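You operate a simulated robot arm through the tools that you are given. There is no shell and no other tool. Be economical: measure what you need, move in short steps, check, and stop when the job is done.

You are at the controls of a simulated robot arm. One attempt, no reset.

## Task
Put the purple pink-rim cone in the green small basin. Press the measure key three times. Shut the middle drawer. Take the grey tube from the drawer bench and put it in the green large basin. Fetch the small white roll and set it on the green-edged setting card. Put the black tube from the wooden table on the blue bench. Fetch the white knitted roll from the wooden table and set it on the yarn card. Take the dark grey cone and leave it on the wooden table. The order is free. Set down upright: small white roll, white knitted roll, dark grey cone.

It is judged by the outcome, as a careful person would: the job done as asked, and still so three seconds after it is handed in. It fails if anything else is knocked over, pushed out of place, dropped, spilled or broken.

## Robot
A 7-joint arm with a two-finger parallel gripper on a trunk, on a base that drives. Base frame: it is fixed to the floor where the robot stands at the start and does not move with it; the origin is under the middle of the robot, x ahead of it, y to its left, z up. Lengths are in m, angles in degrees, forces in N, time in s.
With the tool pointing down near the work surface it reaches from about 0.22 to 0.58 m from the robot's upright axis, wherever it stands. Its first joint turns from -166.0 to 166.0 degrees. Places, roughly: black tube (26x8x3 cm) [5.2, 2.1, 0.8]; blue bench [3.4, 4.7, 0.8]; dark grey cone [3.25, 4.75, 1]; green-edged setting card [5.25, 3, 0.75]; grey tube (26x8x3 cm) [5.1, 0.8, 0.9]; large basin (37x36x16 cm) [5.2, 2.6, 0.8]; measure key [2.7, 1.5, 0.9]; middle drawer [4.9, 1.1, 0.7]; purple pink-rim cone [0.5, 0, 0.75]; small basin (26x24x12 cm) [0.8, 3.8, 0.9]; small white roll (6x6x8 cm) [5.4, 0.4, 1.4]; white knitted roll (6x6x8 cm) [5.1, 2.9, 0.8]; wooden table [5.2, 2.7, 0.8]; yarn card [5, 3.25, 0.75]. Payload 3.4 kg.
The TCP is the grasp point between the finger pads, 0.03 m short of the fingertips. In the tool frame z runs along the fingers and y along their closing line. Largest opening 0.094 m; finger width 0.028, thickness 0.01; the body of the gripper, 0.05 by 0.096 m, starts 0.055 m behind the TCP.
Orientation is that of the tool frame in the base frame, as a unit quaternion [x, y, z, w]. With the fingers straight down and closing along the base's y, the tool's x points along the base's -x, its y along +y and its z along -z.

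## Interface
- The arm moves only by the tool servo_tool. Its argument "steps" is a list of rows, each an object (a shift or turn left out is 0, a gripper value left out holds the last) with "xyz": the shift along the tool's x, y, z in units of 40 mm (1.0 is 40 mm), a list of three; "rot": the turn, a rotation vector about the tool's x, y, z in units of 8 degrees (1.0 is 8 degrees), a list of three; "claw": the opening, from 0 (shut) to 1 (fully open). In form: [{"xyz": [x, y, z], "rot": [wx, wy, wz], "claw": claw}, ...]. A call has 1 to 12 rows; each row shifts and turns the commanded pose from where the row before left it, along the tool's axes as they then stand. A call with a number of a shift or a turn outside -1 to 1 is refused whole. Rows are played at 5 a second. More than 0.05 m and 8.6 degrees between two rows, or a gripper value outside its range, and nothing of the call is played. A pose out of reach is approached as far as the arm can. The call stops where the force on the tool passes 40 N (or 10 N more than at its start, if that is more) or the arm is blocked; 0.2 s more then pass. Each finger travels about 0.072 m/s and halts on what it meets, pressing with about 37 N; the grip force reading is that of the motor and also rises with nothing between the fingers. The clock runs only during rows and for 0.2 s after the last one: add rows that do not move to give the fingers time. The reply holds the time, the measured pose of the TCP, the force on the tool along the base axes, the opening and the grip force, in the units named above and with some noise, with the torque about the TCP (base axes, N m) and any sound that the robot's microphone picked up, and new pictures: "views" is both (left out), scene, wrist or none.
- Cameras (640 x 400 px; columns grow to the right, rows downward): "scene" is now at [0.0131, 0.13, 1.5992]; the picture's right is [-0.28, -0.96, 0.00], its down [-0.75, 0.22, -0.63] and it looks along [0.60, -0.17, -0.78] (base axes); focal length 261 px, centre (320, 200). "wrist" rides on the gripper at [0.076, 0.014, -0.102] in the tool frame; the picture's right is [-0.18, 0.98, 0.00], its down [-0.75, -0.14, -0.64] and it looks along [-0.63, -0.12, 0.77] (tool axes); focal length 243 px, centre (320, 200). There is no depth. A picture from a camera that has moved, and an enlarged one, comes with that camera's place and axes in the base frame and with its lens.
- slide_trunk(by): slides the trunk up (or, below 0, down) by that many m; the arm and the scene camera ride with it, the base frame stays. It gives what a move gives, with no picture.
- drive_base(legs): drives the robot by 1 to 6 legs, each [ahead, left, turn to the left] in m, m and degrees, along the robot's own axes; the way and the turn of a leg run together, so that a leg with both is an arc; at most 1.5 m and 180 degrees a leg. The arm and the cameras ride along, it lands a little off, and it stops where it bumps. It gives what a move gives, and a new picture of the scene camera.
- head_to(pan, tilt): turns the head with the scene camera to pan (to the left, within 155 degrees either way) and tilt (down, from -29 to 69), counted from straight ahead of the robot. It gives what a move gives, and a new picture of the scene camera.
- zoom(camera, box): a new picture of the part [left, top, right, bottom] of that camera's present view, enlarged. It takes no simulated time.
- hand_in(): hands the job in; it is judged then, once.

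Work in short steps. Places have to be worked out from the pictures, the camera data and where the tool is seen: move nearer, look again, correct. Check each grasp and each placing, and mend what went wrong. You have 207 turns and 260 pictures in all, those below and enlarged ones among them. Open the gripper and draw the arm clear of the work before you hand the job in, unless the task says otherwise; then end with one line.

The tools are called as a command line: name --argument value ..., lists and objects as JSON in quotes. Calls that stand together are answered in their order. servo_tool: Moves the arm, as the interface text tells. Its arguments: {"type":"object","properties":{"steps":{"type":"array"},"views":{"type":"string","enum":["both","scene","wrist","none"]}},"required":["steps"]} The other tools are called the same way: slide_trunk (by) slides the trunk up or down; drive_base (legs) drives the base; head_to (pan, tilt) turns the head that bears the scene camera; zoom (camera, box) takes an enlarged picture of a part of a camera's view; hand_in () hands the job in.

At the start:

```text
clock: 0.0
tool_pos: [0.3066, 0.1593, 1.1572]
tcp_rot: [0.0, 1.0, 0.0, 0.0]
force: [0.4, 0.5, -0.2]
moment: [0.01, 0.01, 0.01]
grip_width: 0.0941
finger_force: 0.2
trunk travel left (down, up): [-0.275, 0.111]
robot x, y, heading: [-0.004, 0.0007, -0.2]
head pan, tilt: [-16.1, 51.1]
```

scene: 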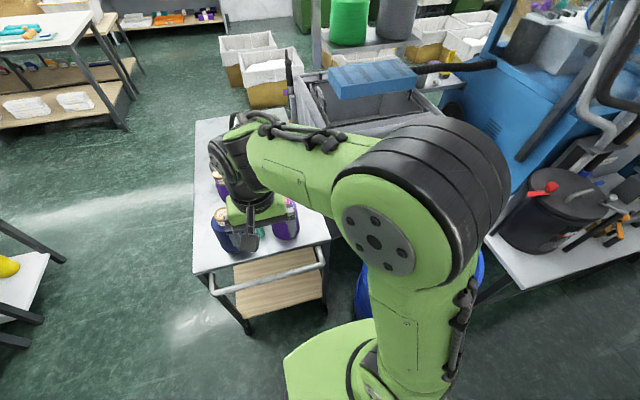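
wrist: 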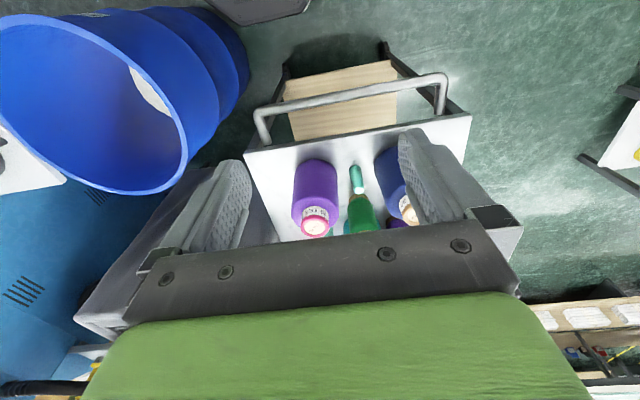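

The purple cone with a pink rim is seen ahead on a cart. I zoom in on both views to place it.

zoom --camera "wrist" --box '[240, 120, 480, 270]'

zoom --camera "scene" --box '[180, 100, 340, 280]'

```text
2.67 times, centred on (360, 195) of wrist
camera zoom: at [0.2311, 0.1738, 1.2614], right [0.18, 0.98, 0.0], down [0.75, -0.14, 0.64], along [0.63, -0.12, -0.77], focal length 647 px, centre (213, 213)
```

zoom: 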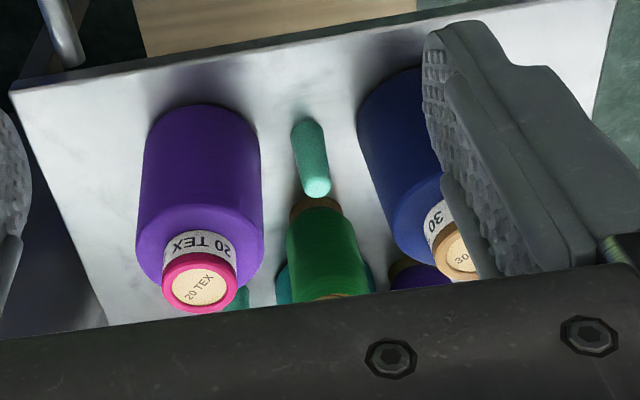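

```text
2.22 times, centred on (260, 190) of scene
camera zoom: at [0.0131, 0.13, 1.5992], right [-0.28, -0.96, 0.0], down [-0.75, 0.22, -0.63], along [0.6, -0.17, -0.78], focal length 580 px, centre (453, 222)
```

zoom: 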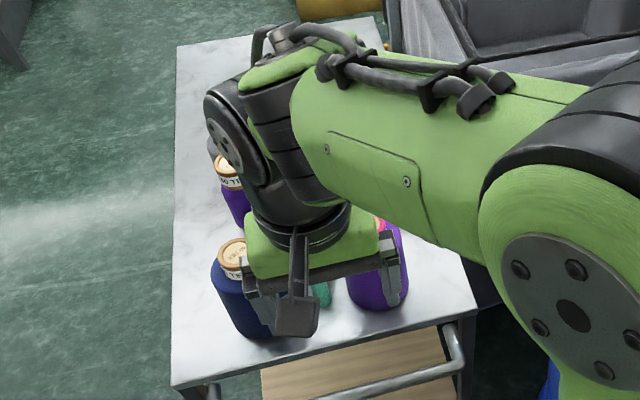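

The cone has a narrow pink neck that will fit in the gripper. I move the arm sideways to get parallax for its position.

servo_tool --steps '[{"xyz": [0, -0.8, 0], "claw": 1}, {"xyz": [0, -0.8, 0]}, {}]' --views "wrist"

```text
clock: 0.8
tool_pos: [0.3058, 0.0957, 1.1563]
tcp_rot: [0.0, 1.0, 0.0, 0.0]
force: [-0.4, 0.9, 0.0]
moment: [-0.01, -0.05, -0.02]
grip_width: 0.0941
finger_force: 0.0
trunk travel left (down, up): [-0.275, 0.111]
robot x, y, heading: [-0.0039, -0.0006, 0.1]
head pan, tilt: [-16.1, 51.1]
camera wrist: at [0.2322, 0.111, 1.2597], right [0.18, 0.98, 0.0], down [0.75, -0.14, 0.64], along [0.63, -0.12, -0.77], focal length 243 px, centre (320, 200)
```

wrist: 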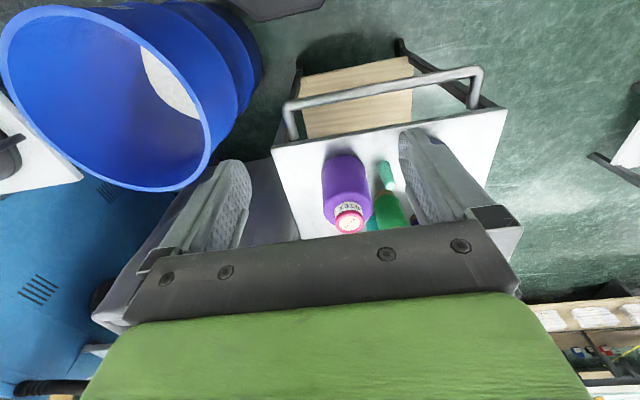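

Triangulating puts the rim top near (0.56, 0.10, 0.94). I move nearer, staying above it, and look again.

servo_tool --steps '[{"xyz": [-1, 0, 0]}, {"xyz": [-1, 0, 0]}, {"xyz": [-1, 0, 0.5]}, {"xyz": [-1, 0, 0.5]}, {}]'

```text
clock: 2.0
tool_pos: [0.4666, 0.0955, 1.1221]
tcp_rot: [-0.001, 1.0, 0.0, 0.0]
force: [-1.0, 0.2, -0.2]
moment: [0.01, 0.0, 0.0]
grip_width: 0.0943
finger_force: 0.1
trunk travel left (down, up): [-0.275, 0.111]
robot x, y, heading: [-0.0002, 0.0033, -0.0]
head pan, tilt: [-16.1, 51.1]
camera scene: at [0.0117, 0.1298, 1.5993], right [-0.28, -0.96, 0.0], down [-0.75, 0.22, -0.63], along [0.6, -0.17, -0.78], focal length 261 px, centre (320, 200)
camera wrist: at [0.391, 0.11, 1.2239], right [0.18, 0.98, 0.0], down [0.75, -0.14, 0.64], along [0.63, -0.12, -0.77], focal length 243 px, centre (320, 200)
```

scene: 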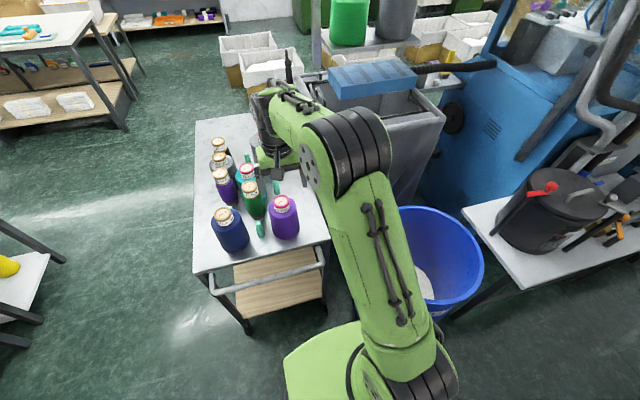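
wrist: 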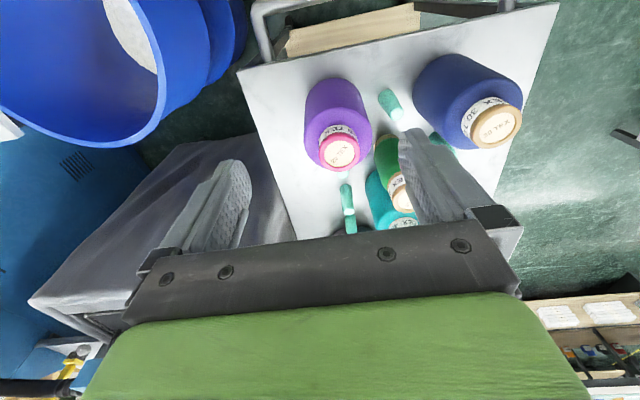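

Both cameras place the rim top at about (0.56, 0.102, 0.92). I move above it and check before descending.

servo_tool --steps '[{"xyz": [-1, 0.16, 0]}, {"xyz": [-1, 0, 0.5]}, {"xyz": [-0.34, 0, 1]}, {"xyz": [0, 0, 1]}, {}]'

```text
clock: 3.2
tool_pos: [0.5579, 0.1001, 1.0194]
tcp_rot: [0.0, 1.0, 0.0, 0.0]
force: [1.1, -0.9, 0.3]
moment: [-0.01, 0.0, -0.01]
grip_width: 0.0941
finger_force: 0.0
trunk travel left (down, up): [-0.275, 0.111]
robot x, y, heading: [-0.0016, 0.0032, 0.3]
head pan, tilt: [-16.1, 51.1]
camera scene: at [0.0128, 0.1299, 1.5993], right [-0.28, -0.96, 0.0], down [-0.75, 0.22, -0.63], along [0.6, -0.17, -0.78], focal length 261 px, centre (320, 200)
camera wrist: at [0.4823, 0.1148, 1.1217], right [0.18, 0.98, 0.0], down [0.75, -0.14, 0.64], along [0.63, -0.12, -0.77], focal length 243 px, centre (320, 200)
```

scene: 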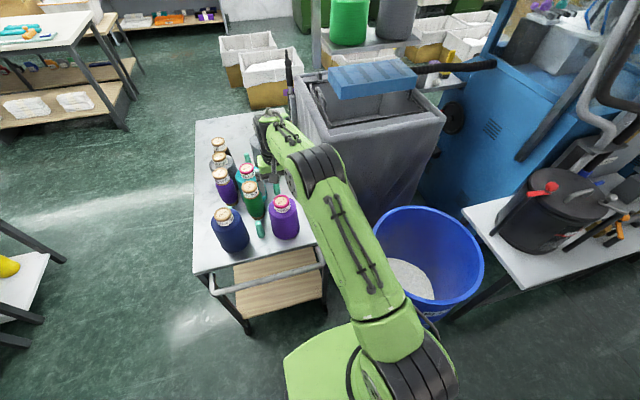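
wrist: 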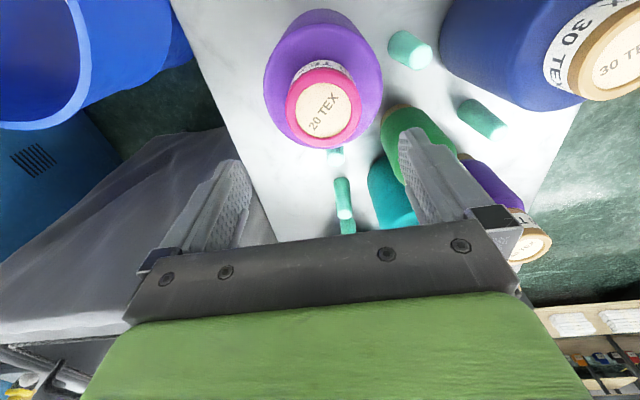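

Recomputed rim at about (0.55, 0.105), top z 0.92–0.95. I descend partway and look again.

servo_tool --steps '[{"xyz": [0.2, 0.12, 0.9]}, {"xyz": [0, 0, 0.8]}, {}]'

```text
clock: 4.0
tool_pos: [0.5498, 0.1049, 0.9505]
tcp_rot: [0.0, 1.0, 0.0, 0.0]
force: [0.1, 0.5, 1.3]
moment: [0.05, -0.02, 0.0]
grip_width: 0.0941
finger_force: 0.3
trunk travel left (down, up): [-0.275, 0.111]
robot x, y, heading: [0.0003, 0.0016, -0.1]
head pan, tilt: [-16.1, 51.1]
camera scene: at [0.0128, 0.1302, 1.5992], right [-0.28, -0.96, 0.0], down [-0.75, 0.22, -0.63], along [0.6, -0.17, -0.78], focal length 261 px, centre (320, 200)
camera wrist: at [0.4747, 0.1198, 1.0521], right [0.18, 0.98, 0.0], down [0.75, -0.14, 0.64], along [0.63, -0.12, -0.77], focal length 243 px, centre (320, 200)
```

scene: 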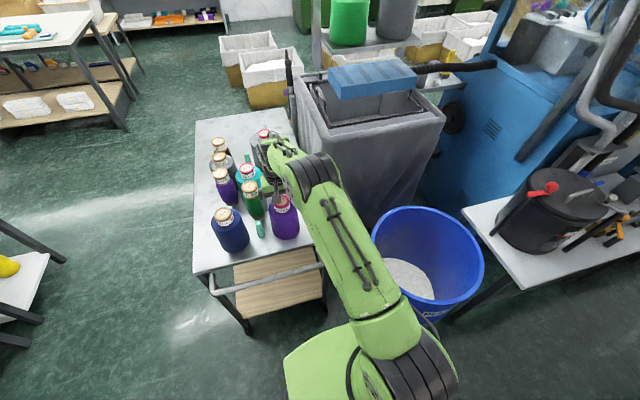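
wrist: 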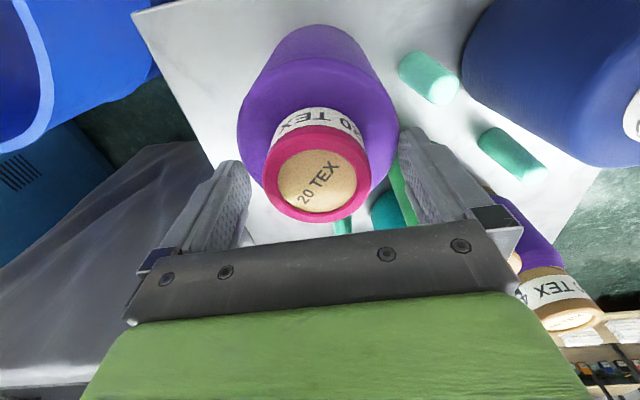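

The rim is centred between the fingers and the TCP nearly at its top. I descend 2.5 cm and close on the neck.

servo_tool --steps '[{"xyz": [0.05, 0, 0.6]}, {}]' --views "wrist"

```text
clock: 4.6
tool_pos: [0.5494, 0.1052, 0.9338]
tcp_rot: [0.0, 1.0, 0.002, 0.008]
force: [-7.7, -1.5, 16.5]
moment: [-0.06, 0.25, -0.02]
grip_width: 0.0942
finger_force: 0.1
trunk travel left (down, up): [-0.275, 0.111]
robot x, y, heading: [0.0025, -0.0021, -0.1]
head pan, tilt: [-16.1, 51.1]
stopped in row 2: the force on the tool passed its limit at 45 N (the readings are from after the stop); the commanded pose is now the measured one
camera wrist: at [0.4728, 0.1192, 1.0363], right [0.18, 0.98, 0.01], down [0.74, -0.14, 0.65], along [0.64, -0.12, -0.76], focal length 243 px, centre (320, 200)
```

wrist: 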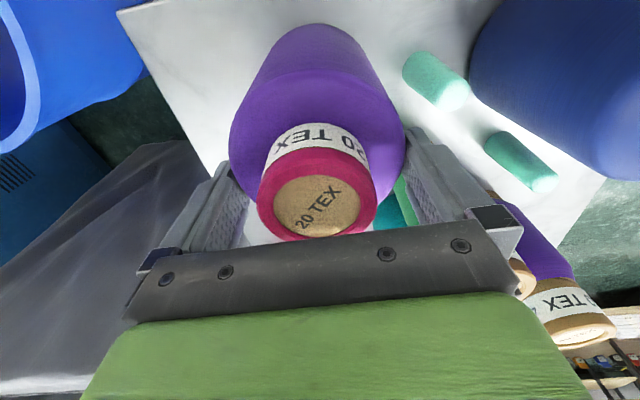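

The fingertips touched the shoulder, so I back off about 6 mm and close on the rim/neck.

servo_tool --steps '[{"xyz": [0, 0, -0.15]}, {"claw": 0}, {}, {}, {}, {}]'

```text
clock: 6.0
tool_pos: [0.5528, 0.1043, 0.9371]
tcp_rot: [0.0, 1.0, 0.0, 0.007]
force: [0.4, 0.6, -0.3]
moment: [0.01, -0.05, -0.01]
grip_width: 0.0925
finger_force: 36.7
trunk travel left (down, up): [-0.275, 0.111]
robot x, y, heading: [0.0013, -0.0007, -0.1]
head pan, tilt: [-16.1, 51.1]
camera scene: at [0.0135, 0.1301, 1.5992], right [-0.28, -0.96, 0.0], down [-0.75, 0.22, -0.63], along [0.6, -0.17, -0.78], focal length 261 px, centre (320, 200)
camera wrist: at [0.4756, 0.1199, 1.0392], right [0.18, 0.98, 0.0], down [0.75, -0.14, 0.65], along [0.64, -0.12, -0.76], focal length 243 px, centre (320, 200)
```

scene: 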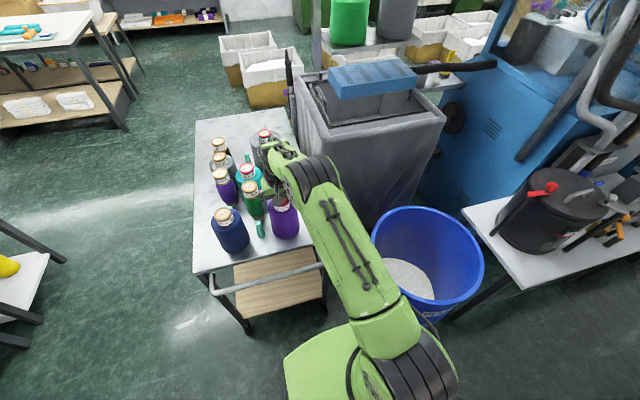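
wrist: 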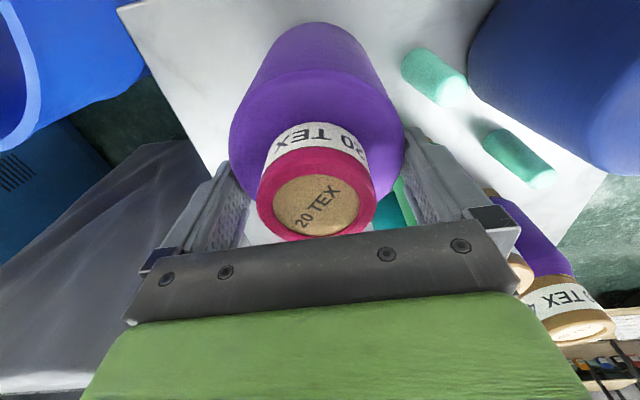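

The tips have closed on the body shoulder itself (9.25 cm wide). I open, rise 14 mm so that the tips clear the shoulder, and close on the narrow neck.

servo_tool --steps '[{"claw": 1}, {"xyz": [0, 0, -0.35]}, {"claw": 0}, {}, {}, {}]' --views "wrist"

```text
clock: 7.4
tool_pos: [0.5499, 0.1063, 0.9501]
tcp_rot: [0.0, 1.0, 0.0, 0.006]
force: [-0.4, -0.4, 0.5]
moment: [0.02, 0.01, 0.01]
grip_width: 0.0916
finger_force: 36.8
trunk travel left (down, up): [-0.275, 0.111]
robot x, y, heading: [-0.002, 0.0035, -0.1]
head pan, tilt: [-16.1, 51.1]
camera wrist: at [0.474, 0.1208, 1.0525], right [0.18, 0.98, 0.0], down [0.75, -0.14, 0.65], along [0.64, -0.12, -0.76], focal length 243 px, centre (320, 200)
```

wrist: 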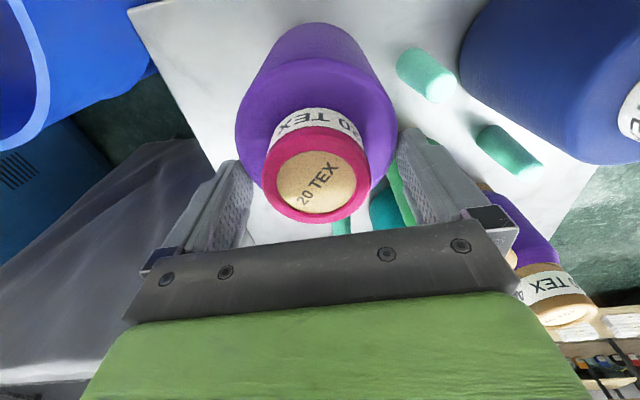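

Still on the body at 9.16 cm: it tapers gently and the shoulder is higher than I thought. I return to the lower grip for more pad contact, close and test-lift.

servo_tool --steps '[{"claw": 1}, {"xyz": [0, -0.02, 0.33]}, {"claw": 0}, {}, {}, {"xyz": [0, 0, -0.5]}, {"xyz": [0, 0, -0.5]}, {}]'

```text
clock: 9.2
tool_pos: [0.5522, 0.1042, 0.978]
tcp_rot: [0.001, 1.0, 0.0, 0.005]
force: [0.3, 0.3, -2.4]
moment: [-0.01, -0.02, 0.01]
grip_width: 0.0923
finger_force: 37.3
trunk travel left (down, up): [-0.275, 0.111]
robot x, y, heading: [-0.0018, -0.0013, 0.0]
head pan, tilt: [-16.1, 51.1]
camera scene: at [0.0137, 0.13, 1.5992], right [-0.28, -0.96, 0.0], down [-0.75, 0.22, -0.63], along [0.6, -0.17, -0.78], focal length 261 px, centre (320, 200)
camera wrist: at [0.4751, 0.1179, 1.0806], right [0.18, 0.98, 0.0], down [0.75, -0.14, 0.65], along [0.64, -0.12, -0.76], focal length 243 px, centre (320, 200)
```

scene: 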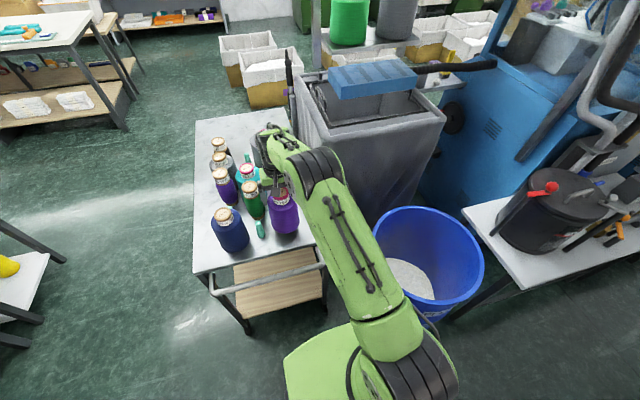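
wrist: 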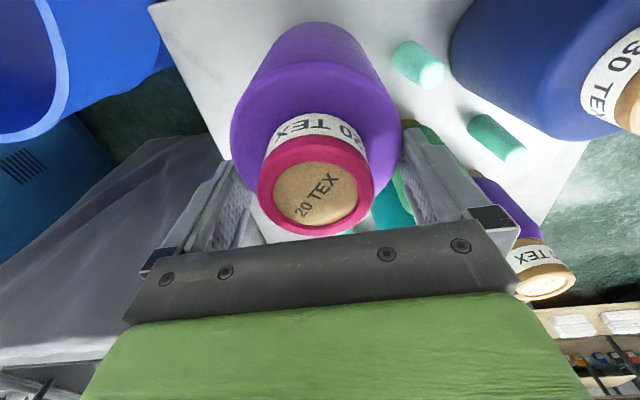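

It's held (about 2.5 N). I lift well above the neighbours and draw in toward the robot.

servo_tool --steps '[{"xyz": [0, 0, -1]}, {"xyz": [0, 0, -1]}, {"xyz": [0, 0, -1]}, {"xyz": [0, 0, -1]}, {"xyz": [0, 0, -1]}, {"xyz": [0, 0, -1]}, {"xyz": [1, 0, 0]}, {"xyz": [1, 0, 0]}, {"xyz": [1, 0, 0]}, {"xyz": [1, 0, 0]}, {"xyz": [1, 0, 0]}, {}]' --views "none"

head_to --pan 80 --tilt 20

```text
clock: 11.8
tool_pos: [0.3311, 0.1016, 1.2128]
tcp_rot: [0.0, 1.0, 0.001, 0.007]
force: [0.9, -0.2, -2.2]
moment: [-0.01, -0.04, -0.02]
grip_width: 0.0923
finger_force: 37.1
out of reach, approached as far as the arm can: row 6
trunk travel left (down, up): [-0.275, 0.111]
robot x, y, heading: [0.0003, 0.0026, 0.2]
head pan, tilt: [-16.1, 51.1]
```

```text
clock: 13.5
tool_pos: [0.33, 0.0995, 1.2129]
tcp_rot: [0.0, 1.0, 0.001, 0.006]
force: [0.4, -0.1, -2.6]
moment: [-0.02, 0.0, 0.01]
grip_width: 0.0918
finger_force: 36.6
trunk travel left (down, up): [-0.275, 0.111]
robot x, y, heading: [-0.0033, 0.0014, -0.1]
head pan, tilt: [80.0, 20.0]
camera scene: at [-0.0435, 0.2428, 1.6463], right [0.98, -0.17, 0.0], down [-0.06, -0.34, -0.94], along [0.16, 0.93, -0.34], focal length 261 px, centre (320, 200)
```

scene: 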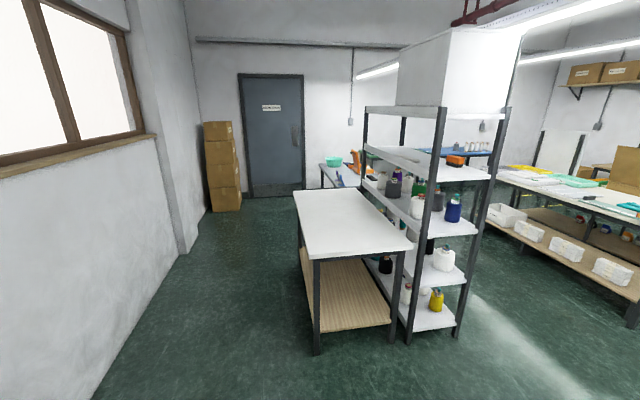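

The green small basin is at the far end past the white table. The corridor between the wall (x≈-1.2) and the table (x≈0.13) is free; I back up, turn left and drive along it.

drive_base --legs '[[-0.5, 0, 0], [0, 0, 90], [1.5, 0, 0], [1.3, 0, 0]]'

```text
clock: 33.4
tool_pos: [-0.5807, 3.0924, 1.2122]
tcp_rot: [-0.688, 0.726, 0.006, 0.004]
force: [0.0, -0.2, -2.5]
moment: [0.02, -0.01, -0.01]
grip_width: 0.0922
finger_force: 37.3
trunk travel left (down, up): [-0.275, 0.111]
robot x, y, heading: [-0.495, 2.76, 87.2]
head pan, tilt: [80.0, 20.0]
camera scene: at [-0.7429, 2.7272, 1.6463], right [0.23, 0.97, 0.0], down [0.33, -0.08, -0.94], along [-0.92, 0.21, -0.34], focal length 261 px, centre (320, 200)
```

scene: 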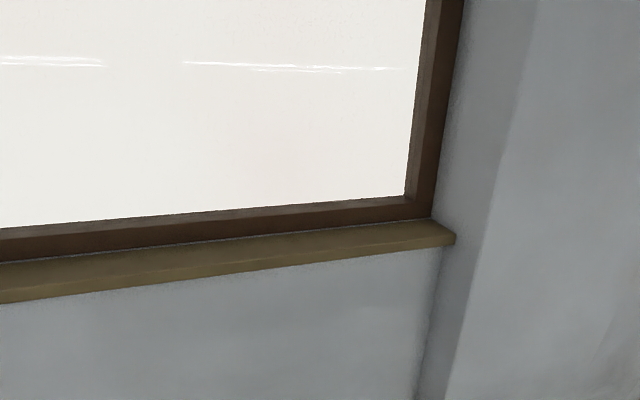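

I look toward the basin.

head_to --pan -40 --tilt 30

```text
clock: 35.4
tool_pos: [-0.5797, 3.093, 1.2122]
tcp_rot: [-0.688, 0.726, 0.004, 0.004]
force: [0.0, 0.2, -2.1]
moment: [0.05, 0.02, -0.03]
grip_width: 0.0923
finger_force: 36.7
trunk travel left (down, up): [-0.275, 0.111]
robot x, y, heading: [-0.495, 2.7555, 87.0]
head pan, tilt: [-40.0, 30.0]
camera scene: at [-0.5905, 2.7717, 1.6302], right [0.73, -0.68, 0.0], down [-0.34, -0.37, -0.87], along [0.59, 0.63, -0.5], focal length 261 px, centre (320, 200)
```

scene: 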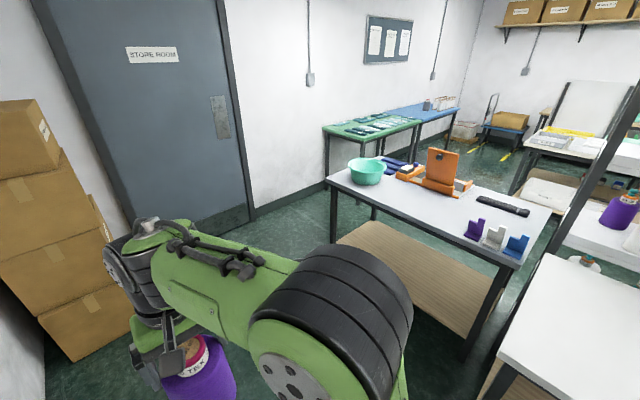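

Basin centre estimated near (0.87, 3.85), table west edge at x≈0.61. I turn to face +x, strafe along, then look again.

drive_base --legs '[[0, 0, -87], [0, 1.05, 0], [0.5, 0, 0]]'

head_to --pan -5 --tilt 45

```text
clock: 47.0
tool_pos: [0.3028, 3.9283, 1.2125]
tcp_rot: [-0.012, 1.0, 0.002, 0.006]
force: [0.4, 0.3, -3.2]
moment: [-0.02, 0.02, -0.02]
grip_width: 0.0925
finger_force: 36.9
trunk travel left (down, up): [-0.275, 0.111]
robot x, y, heading: [-0.0247, 3.8191, 1.6]
head pan, tilt: [-40.0, 30.0]
camera scene: at [-0.0162, 3.9127, 1.6302], right [-0.62, -0.78, 0.0], down [-0.39, 0.31, -0.87], along [0.68, -0.54, -0.5], focal length 261 px, centre (320, 200)
```

scene: 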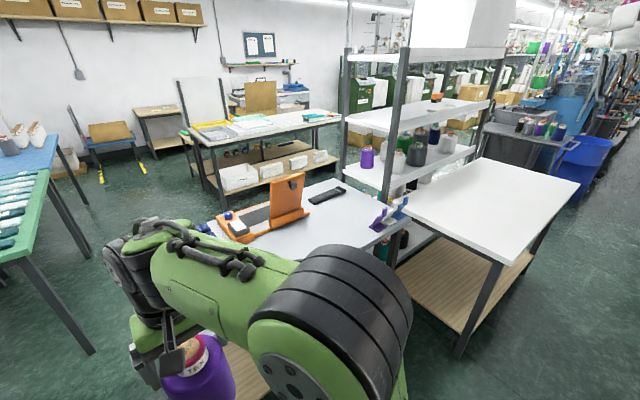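

```text
clock: 48.0
tool_pos: [0.3028, 3.9283, 1.2135]
tcp_rot: [-0.012, 1.0, 0.001, 0.006]
force: [0.1, 0.1, -3.5]
moment: [0.01, -0.04, -0.02]
grip_width: 0.0918
finger_force: 37.5
trunk travel left (down, up): [-0.275, 0.111]
robot x, y, heading: [-0.0263, 3.8226, 1.5]
head pan, tilt: [-5.0, 45.0]
camera scene: at [-0.0064, 3.9639, 1.6077], right [-0.06, -1.0, 0.0], down [-0.71, 0.04, -0.71], along [0.71, -0.04, -0.71], focal length 261 px, centre (320, 200)
```

scene: 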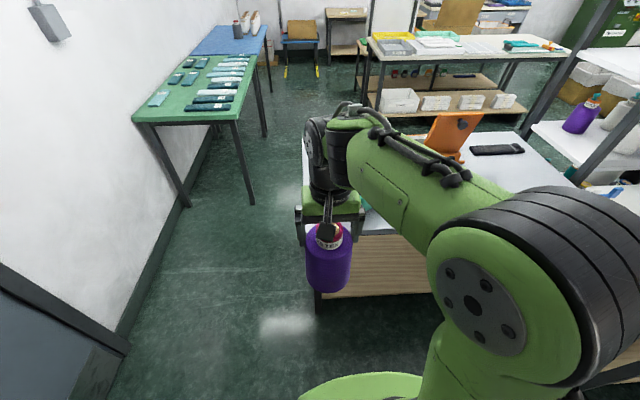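

The basin is hidden behind the arm; I check the wrist camera.

servo_tool --steps '[{"xyz": [0, 0, 0]}]' --views "wrist"

```text
clock: 48.4
tool_pos: [0.3027, 3.9286, 1.2125]
tcp_rot: [-0.012, 1.0, 0.002, 0.006]
force: [0.3, -0.3, -2.6]
moment: [-0.01, -0.03, -0.03]
grip_width: 0.0924
finger_force: 36.9
trunk travel left (down, up): [-0.275, 0.111]
robot x, y, heading: [-0.0256, 3.8211, 1.2]
head pan, tilt: [-5.0, 45.0]
camera wrist: at [0.2257, 3.9408, 1.3146], right [0.16, 0.99, 0.01], down [0.75, -0.12, 0.65], along [0.64, -0.1, -0.76], focal length 243 px, centre (320, 200)
```

wrist: 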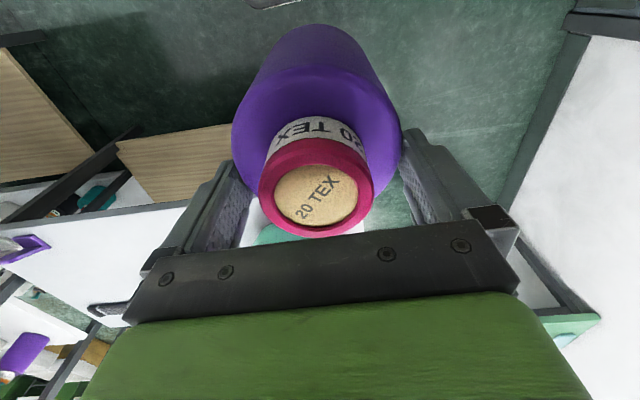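

The near part of the basin shows at about (0.72, 3.76). I drive 0.28 m closer, shift the arm to the right and look with both cameras.

drive_base --legs '[[0.29, -0.03, -1.5]]'

servo_tool --steps '[{"xyz": [0, -1, 0]}, {"xyz": [0, -1, 0]}, {"xyz": [0, -1, 0]}, {"xyz": [0, -1, 0]}, {"xyz": [0, -1, 0]}, {"xyz": [0, -1, 0]}, {}]'

```text
clock: 50.4
tool_pos: [0.5938, 3.8944, 1.2126]
tcp_rot: [0.0, 1.0, 0.003, 0.006]
force: [0.1, -0.1, -3.1]
moment: [0.0, -0.02, 0.02]
grip_width: 0.0921
finger_force: 36.7
trunk travel left (down, up): [-0.275, 0.111]
robot x, y, heading: [0.2645, 3.7961, 0.2]
head pan, tilt: [-5.0, 45.0]
camera scene: at [0.2872, 3.9376, 1.6076], right [-0.09, -1.0, 0.0], down [-0.71, 0.06, -0.71], along [0.7, -0.06, -0.71], focal length 261 px, centre (320, 200)
```

scene: 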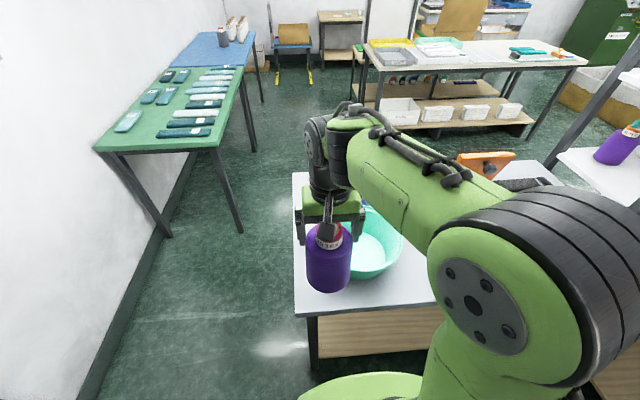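

```text
clock: 52.0
tool_pos: [0.594, 3.6554, 1.2088]
tcp_rot: [-0.001, 1.0, 0.001, 0.006]
force: [0.1, 0.7, -2.8]
moment: [0.01, 0.01, 0.0]
grip_width: 0.0921
finger_force: 37.1
trunk travel left (down, up): [-0.275, 0.111]
robot x, y, heading: [0.2657, 3.7963, 0.0]
head pan, tilt: [-5.0, 45.0]
camera scene: at [0.2859, 3.9385, 1.6075], right [-0.09, -1.0, 0.0], down [-0.7, 0.06, -0.71], along [0.7, -0.06, -0.71], focal length 261 px, centre (320, 200)
camera wrist: at [0.5167, 3.6701, 1.3103], right [0.18, 0.98, 0.0], down [0.75, -0.14, 0.65], along [0.64, -0.12, -0.76], focal length 243 px, centre (320, 200)
```

scene: 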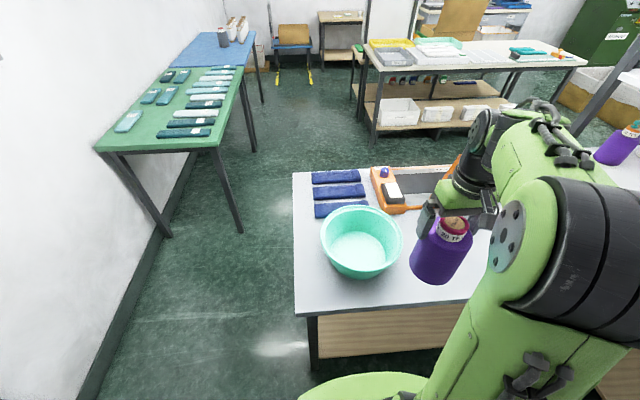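
wrist: 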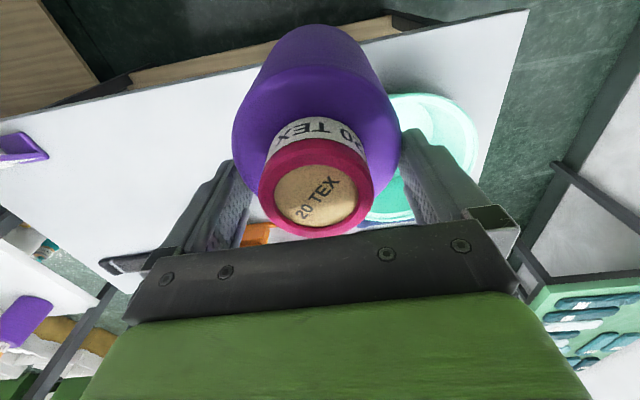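

Both views agree on the basin centre at about (0.768, 3.772), rim z≈0.95. I move the cone over it.

servo_tool --steps '[{"xyz": [-1, 0.8, 0]}, {"xyz": [-1, 0.8, 0]}, {"xyz": [-1, 0.8, 0]}, {"xyz": [-1, 0.5, 0]}, {"xyz": [-0.3, 0, 1]}, {"xyz": [0, 0, 1]}, {}]'

```text
refused: row 1 steps farther than a row can; nothing moved
```

servo_tool --steps '[{"xyz": [-0.9, 0.6, 0]}, {"xyz": [-0.9, 0.6, 0]}, {"xyz": [-0.9, 0.6, 0]}, {"xyz": [-0.9, 0.6, 0]}, {"xyz": [-0.68, 0.55, 0]}, {"xyz": [0, 0, 1]}, {"xyz": [0, 0, 1]}, {}]'

```text
clock: 53.8
tool_pos: [0.7659, 3.7717, 1.1337]
tcp_rot: [-0.001, 1.0, 0.002, 0.007]
force: [-0.5, -1.0, -3.3]
moment: [0.02, 0.01, -0.03]
grip_width: 0.0921
finger_force: 36.8
trunk travel left (down, up): [-0.275, 0.111]
robot x, y, heading: [0.2626, 3.7958, -0.1]
head pan, tilt: [-5.0, 45.0]
camera scene: at [0.2854, 3.9375, 1.6077], right [-0.09, -1.0, 0.0], down [-0.7, 0.06, -0.71], along [0.7, -0.06, -0.71], focal length 261 px, centre (320, 200)
camera wrist: at [0.6896, 3.7859, 1.2361], right [0.18, 0.98, 0.01], down [0.75, -0.14, 0.65], along [0.64, -0.12, -0.76], focal length 243 px, centre (320, 200)
```

scene: 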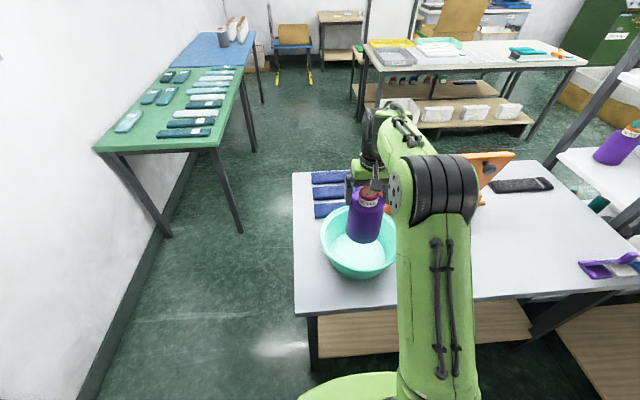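
wrist: 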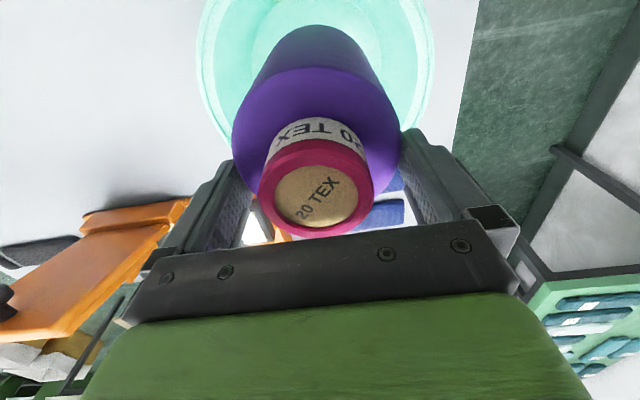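

The cone hangs well within the basin outline. I lower in small steps until contact.

servo_tool --steps '[{"xyz": [0, 0, 0.6]}, {"xyz": [0, 0, 0.6]}, {"xyz": [0, 0, 0.5]}, {"xyz": [0, 0, 0.4]}, {"xyz": [0, 0, 0.3]}, {}]'

```text
clock: 55.2
tool_pos: [0.7694, 3.7728, 1.0393]
tcp_rot: [-0.001, 1.0, 0.001, 0.006]
force: [0.1, 0.0, -3.2]
moment: [-0.02, -0.05, 0.01]
grip_width: 0.0922
finger_force: 36.8
trunk travel left (down, up): [-0.275, 0.111]
robot x, y, heading: [0.2642, 3.79, -0.1]
head pan, tilt: [-5.0, 45.0]
camera scene: at [0.2861, 3.9376, 1.6076], right [-0.09, -1.0, 0.0], down [-0.7, 0.06, -0.71], along [0.7, -0.06, -0.71], focal length 261 px, centre (320, 200)
camera wrist: at [0.6927, 3.7871, 1.1413], right [0.18, 0.98, 0.0], down [0.75, -0.14, 0.65], along [0.64, -0.12, -0.76], focal length 243 px, centre (320, 200)
```

scene: 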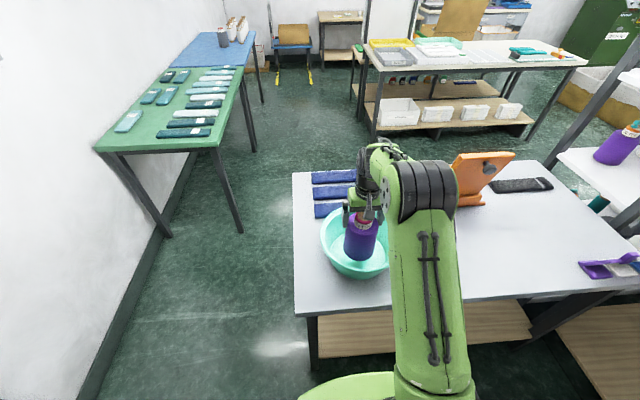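
wrist: 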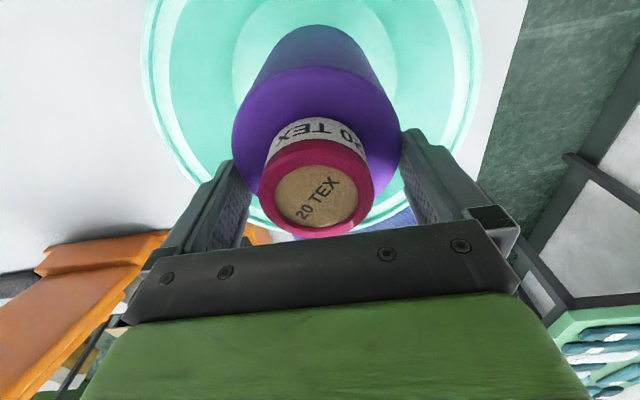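

No contact yet and well centred; I keep lowering slowly.

servo_tool --steps '[{"xyz": [0, 0, 0.2]}, {"xyz": [0, 0, 0.2]}, {"xyz": [0, 0, 0.2]}, {}]' --views "none"

servo_tool --steps '[{"xyz": [0, 0, 0.2]}, {"xyz": [0, 0, 0.2]}, {}]' --views "scene"

```text
clock: 56.2
tool_pos: [0.7691, 3.7739, 1.0148]
tcp_rot: [-0.001, 1.0, 0.003, 0.006]
force: [-0.5, -0.3, -2.5]
moment: [-0.01, -0.03, 0.0]
grip_width: 0.092
finger_force: 36.8
trunk travel left (down, up): [-0.275, 0.111]
robot x, y, heading: [0.2609, 3.7944, 0.2]
head pan, tilt: [-5.0, 45.0]
```

```text
clock: 57.0
tool_pos: [0.7694, 3.7742, 0.9979]
tcp_rot: [-0.001, 1.0, 0.001, 0.006]
force: [0.1, 0.0, -3.1]
moment: [-0.02, -0.04, 0.02]
grip_width: 0.0921
finger_force: 37.0
trunk travel left (down, up): [-0.275, 0.111]
robot x, y, heading: [0.2621, 3.7966, 0.2]
head pan, tilt: [-5.0, 45.0]
camera scene: at [0.2862, 3.9376, 1.6076], right [-0.09, -1.0, 0.0], down [-0.7, 0.06, -0.71], along [0.7, -0.06, -0.71], focal length 261 px, centre (320, 200)
```

scene: 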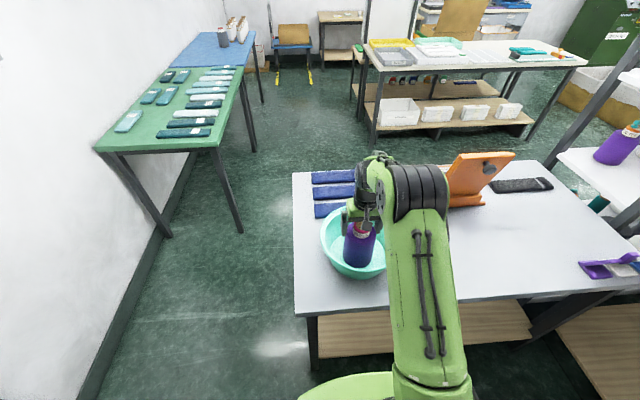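

servo_tool --steps '[{"xyz": [0, 0, 0.2]}, {"xyz": [0, 0, 0.2]}, {"xyz": [0, 0, 0.2]}, {}]' --views "none"

servo_tool --steps '[{"xyz": [0, 0, 0.2]}, {"xyz": [0, 0, 0.2]}, {"xyz": [0, 0, 0.2]}, {}]' --views "both"

```text
clock: 57.8
tool_pos: [0.7702, 3.7743, 0.9864]
tcp_rot: [-0.001, 1.0, 0.001, 0.015]
force: [-8.3, 0.7, 21.4]
moment: [-0.03, 0.49, -0.02]
grip_width: 0.0923
finger_force: 37.0
trunk travel left (down, up): [-0.275, 0.111]
robot x, y, heading: [0.2667, 3.7956, 0.2]
head pan, tilt: [-5.0, 45.0]
stopped in row 3: the force on the tool passed its limit at 50 N (the readings are from after the stop); the commanded pose is now the measured one
```

```text
clock: 58.1
tool_pos: [0.7731, 3.7728, 0.9855]
tcp_rot: [-0.001, 1.0, 0.001, 0.018]
force: [-8.0, 0.3, 21.9]
moment: [0.01, 0.37, -0.03]
grip_width: 0.0924
finger_force: 36.7
trunk travel left (down, up): [-0.275, 0.111]
robot x, y, heading: [0.263, 3.7941, 0.2]
head pan, tilt: [-5.0, 45.0]
stopped in row 1: the force on the tool passed its limit at 48 N (the readings are from after the stop); the commanded pose is now the measured one
camera scene: at [0.2835, 3.9378, 1.6076], right [-0.09, -1.0, 0.0], down [-0.7, 0.06, -0.71], along [0.71, -0.06, -0.71], focal length 261 px, centre (320, 200)
camera wrist: at [0.693, 3.7873, 1.0861], right [0.18, 0.98, 0.01], down [0.73, -0.14, 0.67], along [0.66, -0.12, -0.74], focal length 243 px, centre (320, 200)
```

scene: 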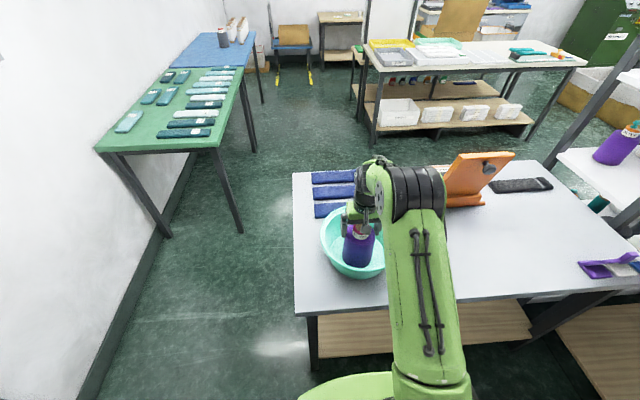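
wrist: 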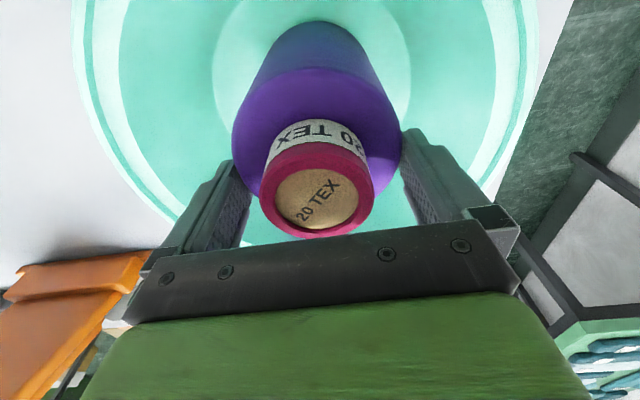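

The cone stands on the basin floor. I ease up a few mm, open and rise straight up.

servo_tool --steps '[{"xyz": [0, 0, -0.05]}, {"claw": 1}, {}, {"xyz": [0, 0, -0.4]}, {"xyz": [0, 0, -0.8]}, {"xyz": [0, 0, -1]}, {"xyz": [0, 0, -1]}, {"xyz": [0, 0, -1]}, {}]'

```text
clock: 60.1
tool_pos: [0.7644, 3.7753, 1.1539]
tcp_rot: [-0.001, 1.0, 0.001, 0.017]
force: [1.0, 0.3, 0.3]
moment: [0.04, 0.03, -0.02]
grip_width: 0.0939
finger_force: 0.1
trunk travel left (down, up): [-0.275, 0.111]
robot x, y, heading: [0.2632, 3.796, 0.0]
head pan, tilt: [-5.0, 45.0]
camera scene: at [0.2863, 3.9375, 1.6076], right [-0.09, -1.0, 0.0], down [-0.7, 0.06, -0.71], along [0.7, -0.06, -0.71], focal length 261 px, centre (320, 200)
camera wrist: at [0.6869, 3.7898, 1.2547], right [0.18, 0.98, 0.01], down [0.73, -0.14, 0.67], along [0.66, -0.12, -0.75], focal length 243 px, centre (320, 200)
```

scene: 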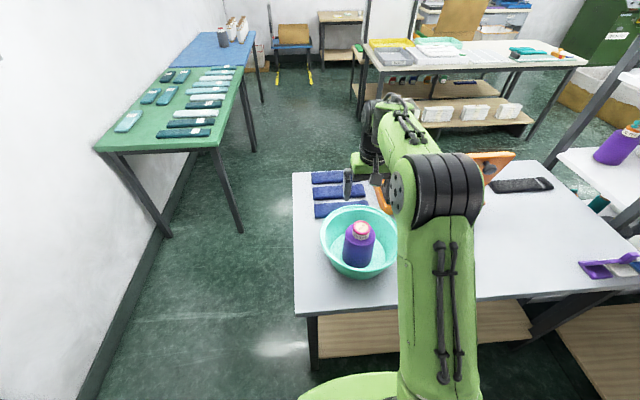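
wrist: 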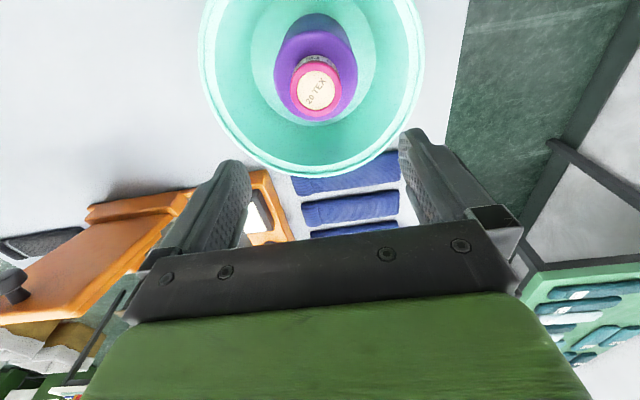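

The purple cone is in the basin. The gap east looks too narrow, so I retract the arm and go back along the corridor and around: down to y≈1.0, then east between cart and white table.

servo_tool --steps '[{"xyz": [1, 0, -0.5]}, {"xyz": [1, 0, -0.5]}, {"xyz": [1, 0, 0]}, {"xyz": [1, 0, 0]}, {"xyz": [1, 0, 0]}, {"xyz": [1, 0, 0]}, {"xyz": [0, 0, 0], "rot": [0, 0.25, 0]}, {}]' --views "none"

drive_base --legs '[[-0.72, 0, 0], [0, -1.4, 0], [0, -1.4, 0]]'

head_to --pan 20 --tilt 22

```text
clock: 61.9
tool_pos: [0.5232, 3.7722, 1.1867]
tcp_rot: [-0.001, 1.0, 0.001, 0.0]
force: [-0.4, 0.5, -0.2]
moment: [-0.01, -0.04, -0.02]
grip_width: 0.0942
finger_force: 0.1
trunk travel left (down, up): [-0.275, 0.111]
robot x, y, heading: [0.2688, 3.7902, -0.2]
head pan, tilt: [-5.0, 45.0]
```

```text
clock: 78.8
tool_pos: [-0.2236, 0.9854, 1.1862]
tcp_rot: [0.016, 1.0, 0.001, 0.0]
force: [-0.7, -0.2, -0.4]
moment: [-0.01, -0.04, 0.0]
grip_width: 0.0941
finger_force: 0.0
trunk travel left (down, up): [-0.275, 0.111]
robot x, y, heading: [-0.4803, 1.0163, -1.8]
head pan, tilt: [-5.0, 45.0]
camera scene: at [-0.4575, 1.1577, 1.6077], right [-0.12, -0.99, 0.0], down [-0.7, 0.08, -0.71], along [0.7, -0.08, -0.71], focal length 261 px, centre (320, 200)
```

scene: 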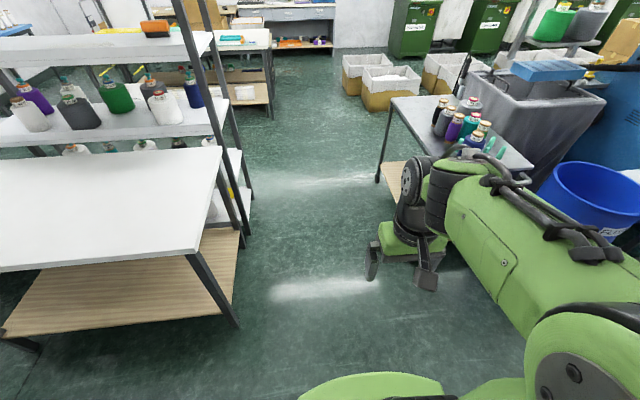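

```text
clock: 79.7
tool_pos: [-0.224, 0.9856, 1.1858]
tcp_rot: [0.015, 1.0, 0.001, -0.001]
force: [-0.2, 0.0, 0.9]
moment: [0.01, -0.01, -0.04]
grip_width: 0.0939
finger_force: 0.1
trunk travel left (down, up): [-0.275, 0.111]
robot x, y, heading: [-0.485, 1.015, -1.7]
head pan, tilt: [20.0, 22.0]
camera scene: at [-0.45, 1.1965, 1.643], right [0.31, -0.95, 0.0], down [-0.36, -0.12, -0.93], along [0.88, 0.29, -0.38], focal length 261 px, centre (320, 200)
```

scene: 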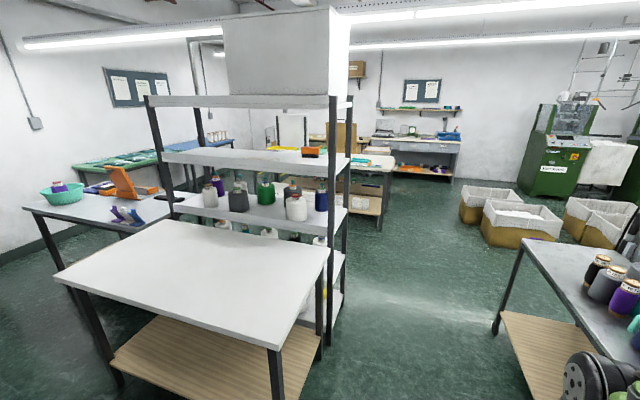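

The aisle is clear. I drive ahead to x≈1.5 and look for the measure key on the papers table.

drive_base --legs '[[0, 0, 1.7], [1.2, 0, 0], [0.8, 0.05, 0]]'

head_to --pan 25 --tilt 30

```text
clock: 90.2
tool_pos: [1.806, 1.0353, 1.1852]
tcp_rot: [0.003, 1.0, 0.001, -0.001]
force: [-0.4, 0.1, -0.7]
moment: [-0.01, 0.03, -0.01]
grip_width: 0.094
finger_force: 0.1
trunk travel left (down, up): [-0.275, 0.111]
robot x, y, heading: [1.5448, 1.0569, -0.3]
head pan, tilt: [20.0, 22.0]
camera scene: at [1.5762, 1.2404, 1.643], right [0.34, -0.94, 0.0], down [-0.35, -0.13, -0.93], along [0.87, 0.31, -0.38], focal length 261 px, centre (320, 200)
```

scene: 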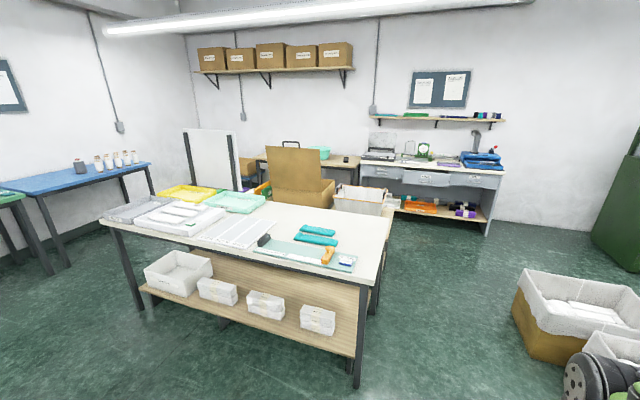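

```text
clock: 90.9
tool_pos: [1.8064, 1.0352, 1.1861]
tcp_rot: [0.004, 1.0, 0.001, 0.0]
force: [-0.1, -0.5, 0.0]
moment: [0.01, 0.01, -0.02]
grip_width: 0.0937
finger_force: 0.0
trunk travel left (down, up): [-0.275, 0.111]
robot x, y, heading: [1.5504, 1.0547, -0.5]
head pan, tilt: [25.0, 30.0]
camera scene: at [1.5703, 1.2469, 1.6303], right [0.42, -0.91, 0.0], down [-0.45, -0.21, -0.87], along [0.79, 0.36, -0.5], focal length 261 px, centre (320, 200)
```

scene: 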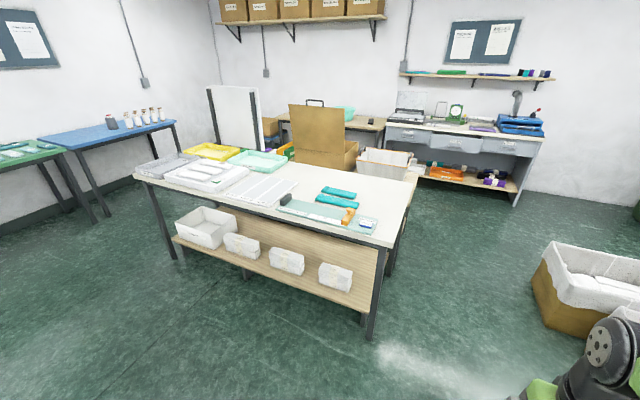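

zoom --camera "scene" --box '[250, 170, 410, 270]'

zoom --camera "scene" --box '[360, 60, 560, 220]'

```text
4.00 times, centred on (330, 220) of scene
camera zoom: at [1.5703, 1.2469, 1.6303], right [0.42, -0.91, 0.0], down [-0.45, -0.21, -0.87], along [0.79, 0.36, -0.5], focal length 1044 px, centre (280, 120)
```

zoom: 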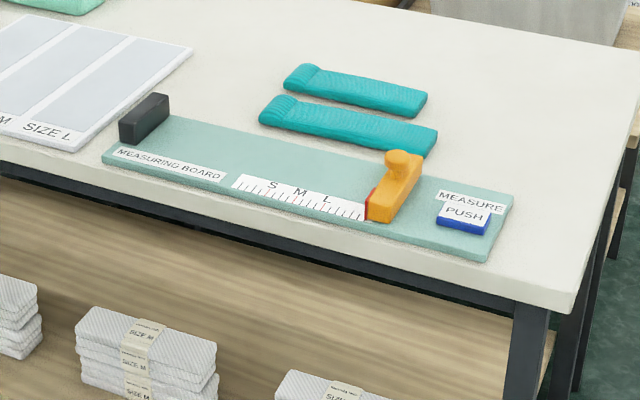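

```text
2.50 times, centred on (460, 140) of scene
camera zoom: at [1.5703, 1.2469, 1.6303], right [0.42, -0.91, 0.0], down [-0.45, -0.21, -0.87], along [0.79, 0.36, -0.5], focal length 653 px, centre (-30, 350)
```

zoom: 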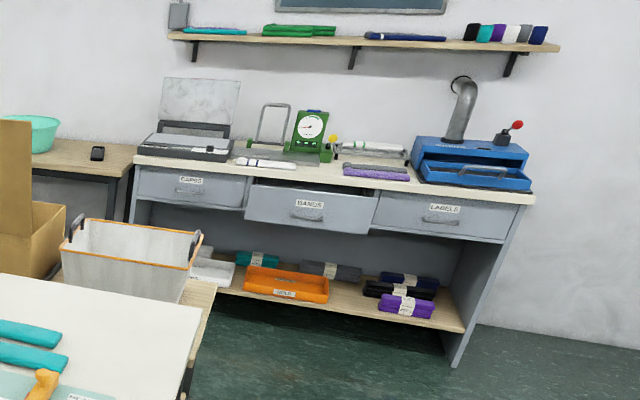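

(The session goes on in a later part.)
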